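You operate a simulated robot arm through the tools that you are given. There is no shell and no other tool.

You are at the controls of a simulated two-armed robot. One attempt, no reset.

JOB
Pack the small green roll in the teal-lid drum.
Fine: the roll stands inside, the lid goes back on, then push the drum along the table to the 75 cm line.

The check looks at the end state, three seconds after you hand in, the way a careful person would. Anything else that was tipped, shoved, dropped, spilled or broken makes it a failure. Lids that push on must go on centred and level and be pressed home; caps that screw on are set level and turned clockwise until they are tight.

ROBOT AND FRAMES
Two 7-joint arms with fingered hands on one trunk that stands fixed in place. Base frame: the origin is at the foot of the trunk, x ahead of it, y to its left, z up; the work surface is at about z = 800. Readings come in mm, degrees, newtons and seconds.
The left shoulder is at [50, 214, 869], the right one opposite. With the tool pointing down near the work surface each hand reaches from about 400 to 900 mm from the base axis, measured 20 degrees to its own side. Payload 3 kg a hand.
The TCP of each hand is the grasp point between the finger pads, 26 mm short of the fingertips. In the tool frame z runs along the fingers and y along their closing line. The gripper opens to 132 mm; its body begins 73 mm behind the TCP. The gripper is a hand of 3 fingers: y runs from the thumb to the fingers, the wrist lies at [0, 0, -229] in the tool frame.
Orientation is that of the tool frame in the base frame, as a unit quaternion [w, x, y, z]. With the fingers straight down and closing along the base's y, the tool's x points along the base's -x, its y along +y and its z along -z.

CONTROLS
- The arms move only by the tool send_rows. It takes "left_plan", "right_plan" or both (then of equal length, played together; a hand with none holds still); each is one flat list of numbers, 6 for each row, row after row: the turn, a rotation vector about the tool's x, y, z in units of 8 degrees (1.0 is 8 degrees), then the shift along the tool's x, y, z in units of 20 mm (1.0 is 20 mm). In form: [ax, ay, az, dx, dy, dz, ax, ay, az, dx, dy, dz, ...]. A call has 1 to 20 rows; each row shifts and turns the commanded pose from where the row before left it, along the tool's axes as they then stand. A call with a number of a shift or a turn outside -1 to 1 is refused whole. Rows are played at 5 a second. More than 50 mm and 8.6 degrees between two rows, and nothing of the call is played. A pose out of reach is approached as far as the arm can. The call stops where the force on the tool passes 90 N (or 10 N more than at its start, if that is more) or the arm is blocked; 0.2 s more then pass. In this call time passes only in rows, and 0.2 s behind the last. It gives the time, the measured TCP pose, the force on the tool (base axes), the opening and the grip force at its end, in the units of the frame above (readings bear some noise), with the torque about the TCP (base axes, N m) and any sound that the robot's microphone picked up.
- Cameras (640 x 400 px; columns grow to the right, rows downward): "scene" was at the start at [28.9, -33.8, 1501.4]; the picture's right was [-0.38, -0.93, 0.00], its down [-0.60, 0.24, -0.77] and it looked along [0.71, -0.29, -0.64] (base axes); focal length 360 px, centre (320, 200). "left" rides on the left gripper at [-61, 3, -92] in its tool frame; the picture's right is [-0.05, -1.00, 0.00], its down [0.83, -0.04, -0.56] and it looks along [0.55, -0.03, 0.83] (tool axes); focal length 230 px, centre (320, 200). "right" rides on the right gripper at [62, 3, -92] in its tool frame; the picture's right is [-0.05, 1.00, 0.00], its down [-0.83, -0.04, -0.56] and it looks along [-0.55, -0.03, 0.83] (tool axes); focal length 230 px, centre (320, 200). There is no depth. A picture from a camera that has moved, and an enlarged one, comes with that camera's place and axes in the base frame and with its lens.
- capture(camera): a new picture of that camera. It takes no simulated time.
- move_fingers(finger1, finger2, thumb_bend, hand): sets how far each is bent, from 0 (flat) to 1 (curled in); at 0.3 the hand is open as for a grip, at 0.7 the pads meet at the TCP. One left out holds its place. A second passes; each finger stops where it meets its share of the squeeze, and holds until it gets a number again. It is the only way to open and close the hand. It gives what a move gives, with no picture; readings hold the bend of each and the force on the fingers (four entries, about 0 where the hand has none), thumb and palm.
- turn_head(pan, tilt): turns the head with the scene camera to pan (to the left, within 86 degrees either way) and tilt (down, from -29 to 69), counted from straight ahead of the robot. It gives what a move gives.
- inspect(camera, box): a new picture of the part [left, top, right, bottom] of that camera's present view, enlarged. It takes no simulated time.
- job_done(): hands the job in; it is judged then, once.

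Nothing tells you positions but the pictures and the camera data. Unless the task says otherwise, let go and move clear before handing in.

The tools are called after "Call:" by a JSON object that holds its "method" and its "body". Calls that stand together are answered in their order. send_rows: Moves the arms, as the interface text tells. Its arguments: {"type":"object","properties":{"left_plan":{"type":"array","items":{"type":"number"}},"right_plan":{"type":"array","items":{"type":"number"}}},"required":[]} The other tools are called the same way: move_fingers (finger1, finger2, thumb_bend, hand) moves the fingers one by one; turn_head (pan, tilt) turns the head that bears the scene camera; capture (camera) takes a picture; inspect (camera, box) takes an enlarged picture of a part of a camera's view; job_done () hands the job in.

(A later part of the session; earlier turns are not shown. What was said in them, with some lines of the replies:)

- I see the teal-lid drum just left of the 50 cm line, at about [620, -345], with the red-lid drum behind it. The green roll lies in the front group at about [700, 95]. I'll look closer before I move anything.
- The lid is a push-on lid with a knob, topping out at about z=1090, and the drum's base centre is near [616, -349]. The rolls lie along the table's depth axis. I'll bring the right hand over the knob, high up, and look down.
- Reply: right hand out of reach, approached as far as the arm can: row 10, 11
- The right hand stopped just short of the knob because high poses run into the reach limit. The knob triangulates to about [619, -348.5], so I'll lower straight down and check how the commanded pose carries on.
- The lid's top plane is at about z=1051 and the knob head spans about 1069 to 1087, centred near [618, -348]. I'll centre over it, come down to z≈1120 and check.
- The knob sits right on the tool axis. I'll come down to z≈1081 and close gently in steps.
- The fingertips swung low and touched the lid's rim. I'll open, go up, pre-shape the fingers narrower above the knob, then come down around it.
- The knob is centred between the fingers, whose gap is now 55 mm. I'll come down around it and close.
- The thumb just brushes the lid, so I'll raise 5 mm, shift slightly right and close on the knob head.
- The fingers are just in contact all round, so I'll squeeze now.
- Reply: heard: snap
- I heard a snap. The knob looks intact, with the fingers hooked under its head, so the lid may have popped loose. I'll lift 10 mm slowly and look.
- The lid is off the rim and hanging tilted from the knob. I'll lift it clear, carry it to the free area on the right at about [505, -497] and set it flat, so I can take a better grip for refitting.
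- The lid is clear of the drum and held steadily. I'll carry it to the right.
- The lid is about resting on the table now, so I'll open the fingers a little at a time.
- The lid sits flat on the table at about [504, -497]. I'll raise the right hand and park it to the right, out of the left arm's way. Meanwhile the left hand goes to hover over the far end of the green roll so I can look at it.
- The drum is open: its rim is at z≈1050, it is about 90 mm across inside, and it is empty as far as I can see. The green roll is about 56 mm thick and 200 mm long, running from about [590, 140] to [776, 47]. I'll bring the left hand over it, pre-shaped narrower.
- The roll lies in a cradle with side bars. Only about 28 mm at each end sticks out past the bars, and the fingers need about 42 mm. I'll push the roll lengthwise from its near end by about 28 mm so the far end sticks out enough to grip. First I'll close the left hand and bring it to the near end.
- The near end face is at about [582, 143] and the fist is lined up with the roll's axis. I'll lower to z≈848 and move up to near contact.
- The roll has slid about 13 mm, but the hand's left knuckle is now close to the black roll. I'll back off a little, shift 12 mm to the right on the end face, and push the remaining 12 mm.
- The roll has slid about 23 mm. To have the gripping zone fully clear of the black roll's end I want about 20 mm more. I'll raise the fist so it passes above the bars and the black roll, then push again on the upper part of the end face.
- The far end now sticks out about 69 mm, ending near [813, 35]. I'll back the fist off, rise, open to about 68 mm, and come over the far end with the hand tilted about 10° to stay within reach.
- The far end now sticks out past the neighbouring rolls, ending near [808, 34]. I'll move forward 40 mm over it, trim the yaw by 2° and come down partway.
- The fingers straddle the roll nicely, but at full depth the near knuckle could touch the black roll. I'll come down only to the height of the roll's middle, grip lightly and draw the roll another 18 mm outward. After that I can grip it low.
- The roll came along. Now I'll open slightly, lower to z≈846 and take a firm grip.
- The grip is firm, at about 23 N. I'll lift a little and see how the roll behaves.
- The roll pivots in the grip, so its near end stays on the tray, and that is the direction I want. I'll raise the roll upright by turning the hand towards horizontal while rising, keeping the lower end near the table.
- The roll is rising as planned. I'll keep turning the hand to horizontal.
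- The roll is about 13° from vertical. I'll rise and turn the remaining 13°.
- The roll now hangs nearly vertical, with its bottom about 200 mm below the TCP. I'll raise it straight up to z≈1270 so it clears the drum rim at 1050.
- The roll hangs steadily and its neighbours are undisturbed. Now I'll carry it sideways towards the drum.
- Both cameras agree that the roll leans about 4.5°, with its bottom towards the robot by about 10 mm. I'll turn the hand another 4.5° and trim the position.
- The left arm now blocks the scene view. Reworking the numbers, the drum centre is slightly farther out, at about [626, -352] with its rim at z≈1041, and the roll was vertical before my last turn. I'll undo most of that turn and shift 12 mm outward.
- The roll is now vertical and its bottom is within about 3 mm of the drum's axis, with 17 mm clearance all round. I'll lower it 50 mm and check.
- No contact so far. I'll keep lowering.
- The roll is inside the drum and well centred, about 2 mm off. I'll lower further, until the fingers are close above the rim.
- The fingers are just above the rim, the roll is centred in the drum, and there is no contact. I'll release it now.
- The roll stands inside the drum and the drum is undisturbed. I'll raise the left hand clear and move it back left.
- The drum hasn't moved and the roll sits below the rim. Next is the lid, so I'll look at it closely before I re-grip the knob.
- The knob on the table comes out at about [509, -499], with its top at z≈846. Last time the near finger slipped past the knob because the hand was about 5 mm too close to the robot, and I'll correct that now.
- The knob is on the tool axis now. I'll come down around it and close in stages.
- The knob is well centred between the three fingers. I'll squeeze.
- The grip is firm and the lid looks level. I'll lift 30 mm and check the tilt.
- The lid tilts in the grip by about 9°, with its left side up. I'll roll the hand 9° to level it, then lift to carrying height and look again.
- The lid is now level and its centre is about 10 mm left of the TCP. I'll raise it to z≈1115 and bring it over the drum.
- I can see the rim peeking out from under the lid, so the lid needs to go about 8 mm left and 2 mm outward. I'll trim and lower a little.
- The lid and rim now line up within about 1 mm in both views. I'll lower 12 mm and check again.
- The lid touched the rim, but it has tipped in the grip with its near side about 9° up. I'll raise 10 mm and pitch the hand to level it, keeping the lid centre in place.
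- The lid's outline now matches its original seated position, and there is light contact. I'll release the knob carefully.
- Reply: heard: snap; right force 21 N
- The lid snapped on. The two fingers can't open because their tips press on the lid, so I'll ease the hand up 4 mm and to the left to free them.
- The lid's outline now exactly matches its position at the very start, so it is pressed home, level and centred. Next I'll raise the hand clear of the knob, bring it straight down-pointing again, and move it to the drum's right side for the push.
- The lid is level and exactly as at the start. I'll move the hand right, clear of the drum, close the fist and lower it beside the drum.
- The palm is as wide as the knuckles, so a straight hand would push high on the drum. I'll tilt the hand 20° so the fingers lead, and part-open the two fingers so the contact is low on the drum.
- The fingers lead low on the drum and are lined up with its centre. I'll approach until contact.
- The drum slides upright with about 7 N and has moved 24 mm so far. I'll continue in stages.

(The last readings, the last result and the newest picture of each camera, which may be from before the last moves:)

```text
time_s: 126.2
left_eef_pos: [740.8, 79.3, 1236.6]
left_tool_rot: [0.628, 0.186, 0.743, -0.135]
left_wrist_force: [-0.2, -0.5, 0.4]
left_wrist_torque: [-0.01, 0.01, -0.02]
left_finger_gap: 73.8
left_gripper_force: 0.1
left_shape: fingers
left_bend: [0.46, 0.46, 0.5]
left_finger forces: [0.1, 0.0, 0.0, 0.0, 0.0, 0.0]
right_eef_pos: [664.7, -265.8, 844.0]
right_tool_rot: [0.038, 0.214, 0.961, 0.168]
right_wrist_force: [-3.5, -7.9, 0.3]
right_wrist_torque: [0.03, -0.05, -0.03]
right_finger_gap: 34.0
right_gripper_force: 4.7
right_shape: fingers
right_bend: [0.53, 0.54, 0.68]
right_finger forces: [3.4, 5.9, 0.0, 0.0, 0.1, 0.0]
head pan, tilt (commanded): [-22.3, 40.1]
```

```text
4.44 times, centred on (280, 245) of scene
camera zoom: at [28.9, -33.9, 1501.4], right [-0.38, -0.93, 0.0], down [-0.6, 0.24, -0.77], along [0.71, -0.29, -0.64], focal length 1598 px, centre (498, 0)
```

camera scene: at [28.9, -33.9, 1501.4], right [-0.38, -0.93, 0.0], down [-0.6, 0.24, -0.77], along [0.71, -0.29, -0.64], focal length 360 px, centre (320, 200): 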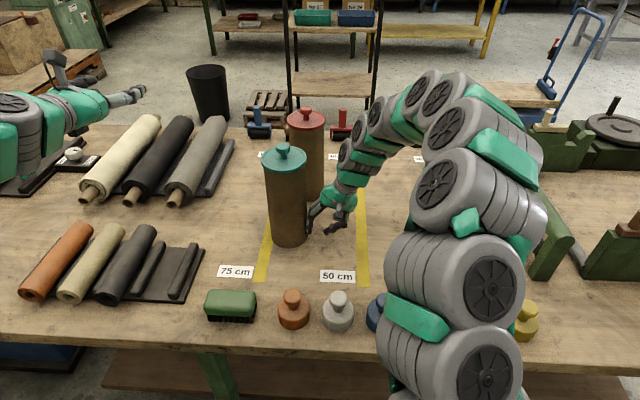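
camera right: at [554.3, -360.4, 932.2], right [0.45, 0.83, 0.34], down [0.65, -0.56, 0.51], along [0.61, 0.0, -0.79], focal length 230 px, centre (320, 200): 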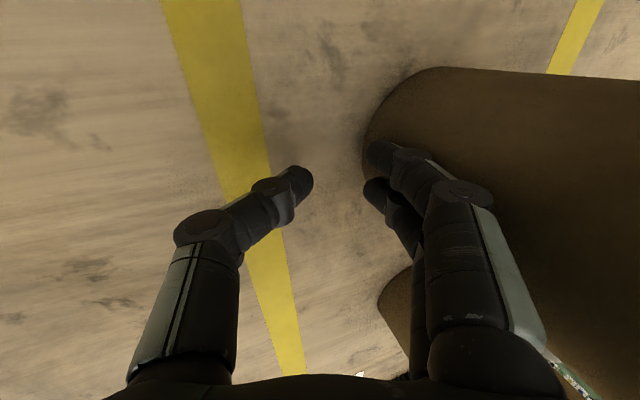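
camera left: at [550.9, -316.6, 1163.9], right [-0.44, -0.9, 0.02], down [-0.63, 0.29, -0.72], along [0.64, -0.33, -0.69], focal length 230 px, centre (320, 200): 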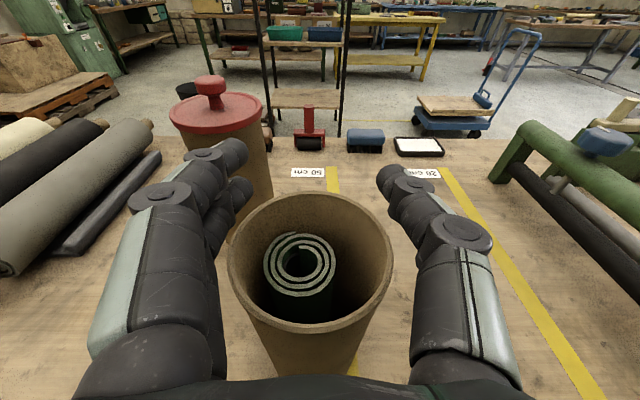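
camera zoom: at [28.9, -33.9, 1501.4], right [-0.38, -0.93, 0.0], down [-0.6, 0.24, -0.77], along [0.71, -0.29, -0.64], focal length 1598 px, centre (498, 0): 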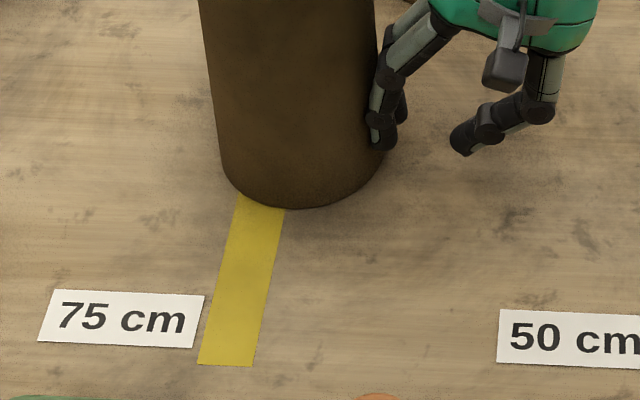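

The drum is about 17 mm short of being centred on the 75 cm tape, so one last small push.

Call:
{"method": "send_rows", "body": {"right_plan": [0, 0, 0, 0, 0.3, 0.109, 0, 0, 0, 0, 0.3, 0.109, 0, 0, 0, 0, 0.15, 0.055, 0, 0, 0, 0, 0, 0]}}

Call:
{"method": "inspect", "body": {"camera": "scene", "box": [235, 200, 325, 290]}}

```text
time_s: 127.2
left_eef_pos: [741.4, 79.7, 1236.1]
left_tool_rot: [0.628, 0.187, 0.744, -0.135]
left_wrist_force: [-0.6, -0.4, 0.4]
left_wrist_torque: [0.0, -0.01, 0.04]
left_finger_gap: 74.1
left_gripper_force: 0.1
left_shape: fingers
left_bend: [0.46, 0.46, 0.5]
left_finger forces: [0.0, 0.1, 0.1, 0.0, 0.1, 0.0]
right_eef_pos: [671.3, -250.7, 844.8]
right_tool_rot: [0.039, 0.215, 0.961, 0.169]
right_wrist_force: [-2.7, -6.4, -0.4]
right_wrist_torque: [-0.08, 0.05, -0.05]
right_finger_gap: 33.9
right_gripper_force: 4.0
right_shape: fingers
right_bend: [0.53, 0.54, 0.68]
right_finger forces: [3.0, 5.6, 0.0, 0.1, 0.0, 0.1]
head pan, tilt (commanded): [-22.3, 40.1]
```

```text
4.44 times, centred on (280, 245) of scene
camera zoom: at [28.9, -33.9, 1501.4], right [-0.38, -0.93, 0.0], down [-0.6, 0.24, -0.77], along [0.71, -0.29, -0.64], focal length 1598 px, centre (498, 0)
```

zoom: 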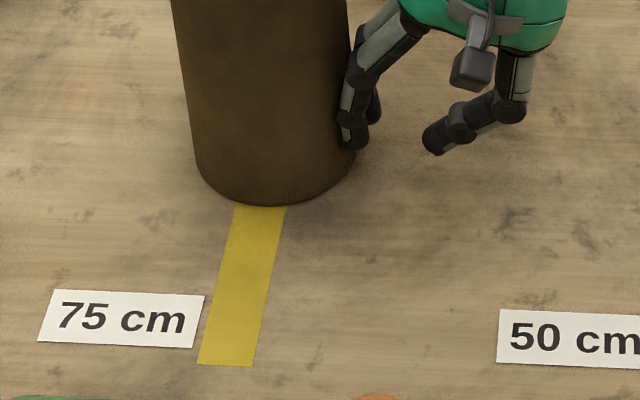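

The drum is centred on the tape to within about 1 mm. I'll back the hand straight off, then raise it and retreat.

Call:
{"method": "send_rows", "body": {"right_plan": [0, 0, 0, 0, -0.2, -0.073, 0, 0, 0, 0, -0.3, -0.109, 0, 0, 0, 0, -0.5, -0.182, 0, 0, 0, 0, -0.9, -0.328, 0, 0, 0, 0, -0.9, -0.328, 0, 0, 0, 0, -0.9, -0.328, 0, 0, 0, 0, -0.9, -0.328, 0, 0, 0, 0, -0.9, -0.328, 0, 0, 0, 0, 0, 0]}}

Call:
{"method": "capture", "body": {"camera": "scene"}}

Call:
{"method": "inspect", "body": {"camera": "scene", "box": [210, 120, 370, 290]}}

```text
time_s: 129.2
left_eef_pos: [741.2, 79.2, 1237.3]
left_tool_rot: [0.627, 0.187, 0.744, -0.135]
left_wrist_force: [0.4, -0.3, -0.4]
left_wrist_torque: [0.0, 0.03, -0.01]
left_finger_gap: 74.1
left_gripper_force: 0.0
left_shape: fingers
left_bend: [0.46, 0.46, 0.5]
left_finger forces: [0.0, 0.0, 0.0, 0.1, 0.0, 0.0]
right_eef_pos: [622.8, -360.7, 844.0]
right_tool_rot: [0.038, 0.214, 0.961, 0.168]
right_wrist_force: [-0.1, -0.8, -0.6]
right_wrist_torque: [0.0, 0.05, -0.01]
right_finger_gap: 38.9
right_gripper_force: 0.0
right_shape: fingers
right_bend: [0.5, 0.5, 0.68]
right_finger forces: [0.0, 0.0, 0.1, 0.0, 0.0, 0.0]
head pan, tilt (commanded): [-22.3, 40.1]
```

```text
taken
camera scene: at [28.9, -33.8, 1501.4], right [-0.38, -0.93, 0.0], down [-0.6, 0.24, -0.77], along [0.71, -0.29, -0.64], focal length 360 px, centre (320, 200)
```

scene: 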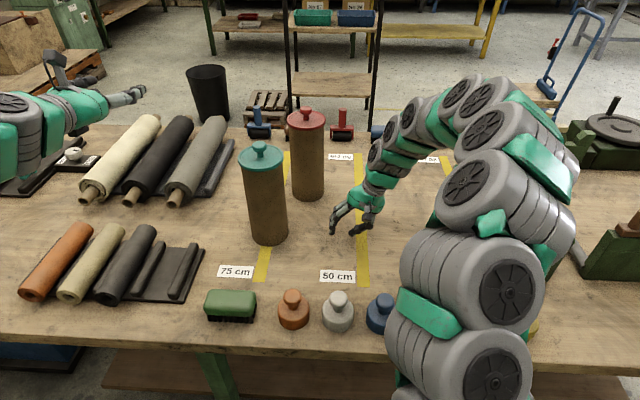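

```text
2.35 times, centred on (290, 205) of scene
camera zoom: at [28.9, -33.8, 1501.4], right [-0.38, -0.93, 0.0], down [-0.6, 0.24, -0.77], along [0.71, -0.29, -0.64], focal length 846 px, centre (391, 188)
```

zoom: 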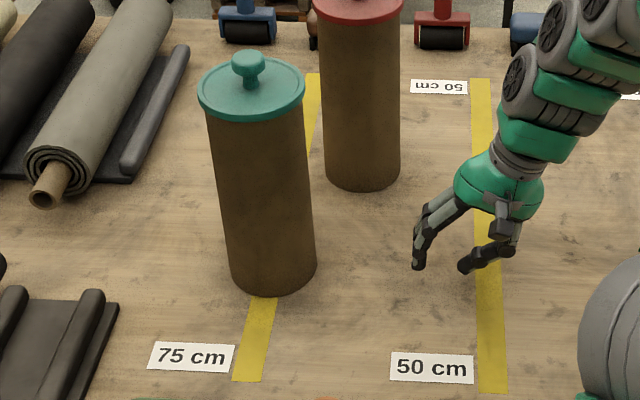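

The drum stands on the 75 cm line with its lid on. I'll move the right hand further right and up, clear of everything.

Call:
{"method": "send_rows", "body": {"right_plan": [0, 0, 0, 0, -0.9, -0.328, 0, 0, 0, 0, -0.9, -0.328, 0, 0, 0, 0, -0.9, -0.328, 0, 0, 0, 0, -0.9, -0.328, 0, 0, 0, 0, -0.9, -0.328, 0, 0, 0, 0, 0.335, -0.93, 0, 0, 0, 0, 0.335, -0.93, 0, 0, 0, 0, 0.335, -0.93, 0, 0, 0, 0, 0.335, -0.93, 0, 0, 0, 0, 0.335, -0.93, 0, 0, 0, 0, 0.335, -0.93, 0, 0, 0, 0, 0.335, -0.93, 0, 0, 0, 0, 0.335, -0.93, 0, 0, 0, 0, 0.335, -0.93, 0, 0, 0, 0, 0.335, -0.93, 0, 0, 0, 0.8, 0, 0, 0, 0, 0, 0.8, 0, 0, 0, 0, 0, 0.8, 0, 0, 0, 0, 0, 0.8, 0, 0, 0, 0, 0, 0, 0, 0]}}

Call:
{"method": "capture", "body": {"camera": "scene"}}

Call:
{"method": "inspect", "body": {"camera": "scene", "box": [230, 130, 310, 260]}}

Call:
{"method": "inspect", "body": {"camera": "scene", "box": [0, 100, 260, 330]}}

```text
time_s: 133.4
left_eef_pos: [739.9, 79.2, 1236.1]
left_tool_rot: [0.628, 0.187, 0.743, -0.136]
left_wrist_force: [0.8, -0.3, -0.3]
left_wrist_torque: [0.0, -0.01, 0.0]
left_finger_gap: 73.9
left_gripper_force: 0.2
left_shape: fingers
left_bend: [0.46, 0.46, 0.5]
left_finger forces: [0.0, 0.0, 0.1, 0.1, 0.0, 0.0]
right_eef_pos: [524.2, -418.2, 1041.1]
right_tool_rot: [0.038, 0.215, 0.961, 0.168]
right_wrist_force: [0.1, 0.2, -0.1]
right_wrist_torque: [-0.01, 0.02, 0.01]
right_finger_gap: 39.2
right_gripper_force: 0.0
right_shape: fingers
right_bend: [0.5, 0.5, 0.68]
right_finger forces: [0.0, 0.1, 0.0, 0.0, 0.0, 0.0]
head pan, tilt (commanded): [-22.3, 40.1]
```

```text
taken
camera scene: at [28.9, -33.8, 1501.4], right [-0.38, -0.93, 0.0], down [-0.6, 0.24, -0.77], along [0.71, -0.29, -0.64], focal length 360 px, centre (320, 200)
```

scene: 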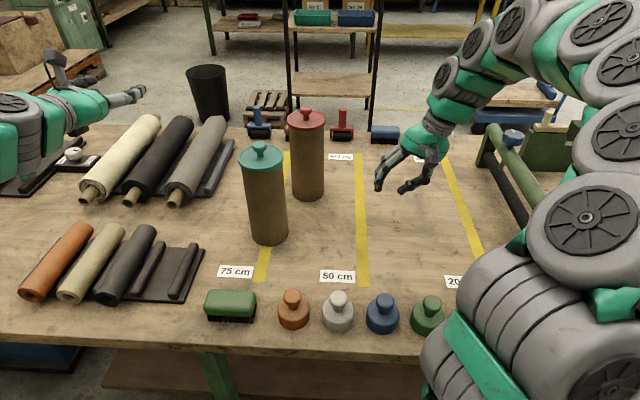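

```text
3.08 times, centred on (270, 195) of scene
camera zoom: at [28.9, -33.8, 1501.4], right [-0.38, -0.93, 0.0], down [-0.6, 0.24, -0.77], along [0.71, -0.29, -0.64], focal length 1107 px, centre (474, 215)
```

zoom: 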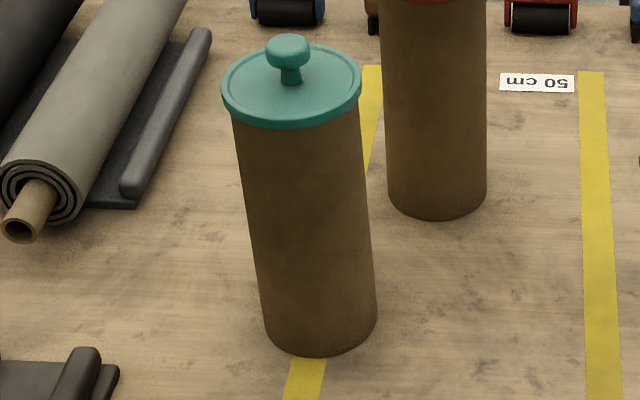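

```text
1.74 times, centred on (130, 215) of scene
camera zoom: at [28.9, -33.8, 1501.4], right [-0.38, -0.93, 0.0], down [-0.6, 0.24, -0.77], along [0.71, -0.29, -0.64], focal length 626 px, centre (650, 174)
```

zoom: 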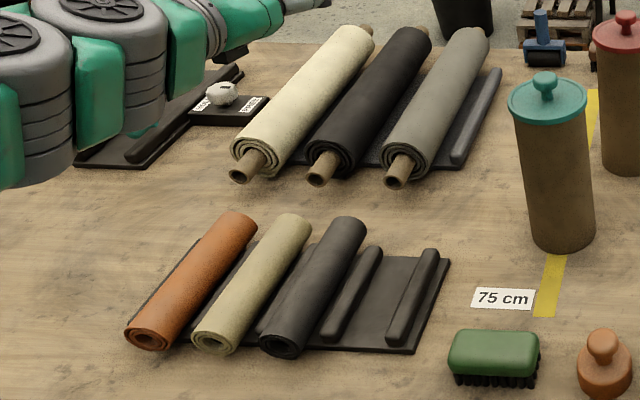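

Call:
{"method": "inspect", "body": {"camera": "scene", "box": [230, 135, 295, 185]}}

Call:
{"method": "capture", "body": {"camera": "right"}}

Call:
{"method": "capture", "body": {"camera": "left"}}

```text
8.00 times, centred on (262, 160) of scene
camera zoom: at [28.9, -33.8, 1501.4], right [-0.38, -0.93, 0.0], down [-0.6, 0.24, -0.77], along [0.71, -0.29, -0.64], focal length 2877 px, centre (780, 520)
```

zoom: 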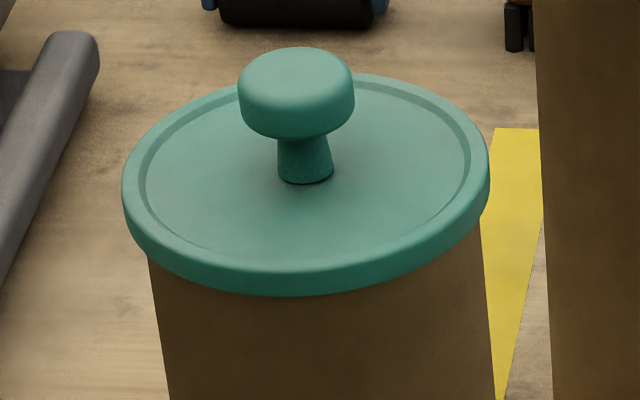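

```text
taken
camera right: at [457.6, -417.1, 1129.5], right [0.45, 0.83, 0.34], down [0.65, -0.56, 0.51], along [0.61, 0.0, -0.79], focal length 230 px, centre (320, 200)
```

right: 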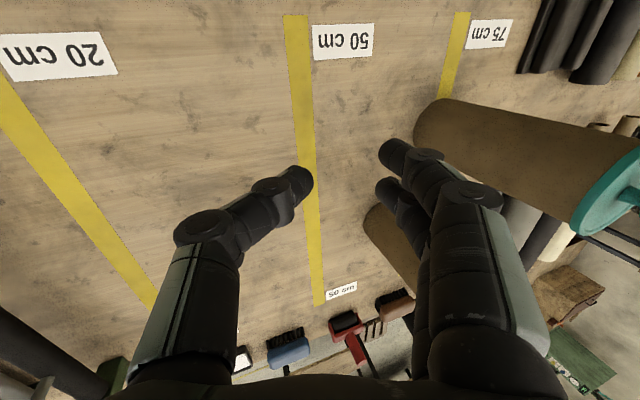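

```text
taken
camera left: at [670.0, 116.0, 1314.9], right [-0.44, -0.9, 0.02], down [-0.63, 0.29, -0.72], along [0.64, -0.33, -0.69], focal length 230 px, centre (320, 200)
```

left: 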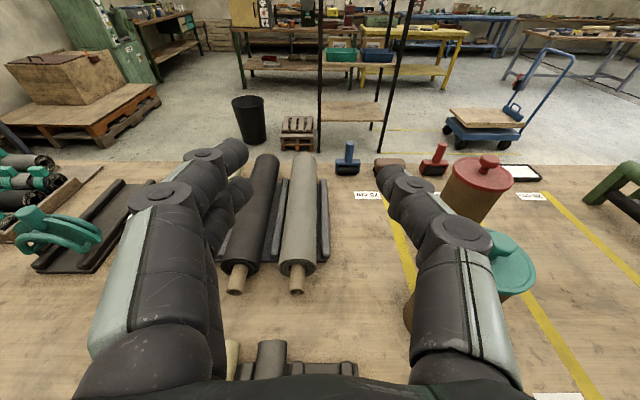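

The roll stands in the teal-lid drum and the lid is snapped on, level and centred. The drum stands on the 75 cm line, the other objects are where they were, and both hands are clear. I'm handing in.

Call:
{"method": "job_done", "body": {}}

```text
The job is handed in.
```

I packed the small green roll in the teal-lid drum, put the lid back on and pushed the drum to the 75 cm line. The job is handed in; I haven't seen the result of the check.

- **Roll:** it stands upright inside the drum, with its top below the rim. I released it just above the drum, so it dropped about 80 mm inside.
- **Lid:** it snapped on, and in the camera view it sits exactly where it did at the start, level and centred. I did not give it a separate press afterwards.
- **Drum:** it slid upright and is centred on the 75 cm tape to within about 1 mm, by the camera view.
- **Everything else:** in the last pictures the other rolls and the tray are where they were, and the red-lid drum looks undisturbed. Both hands are empty and clear.
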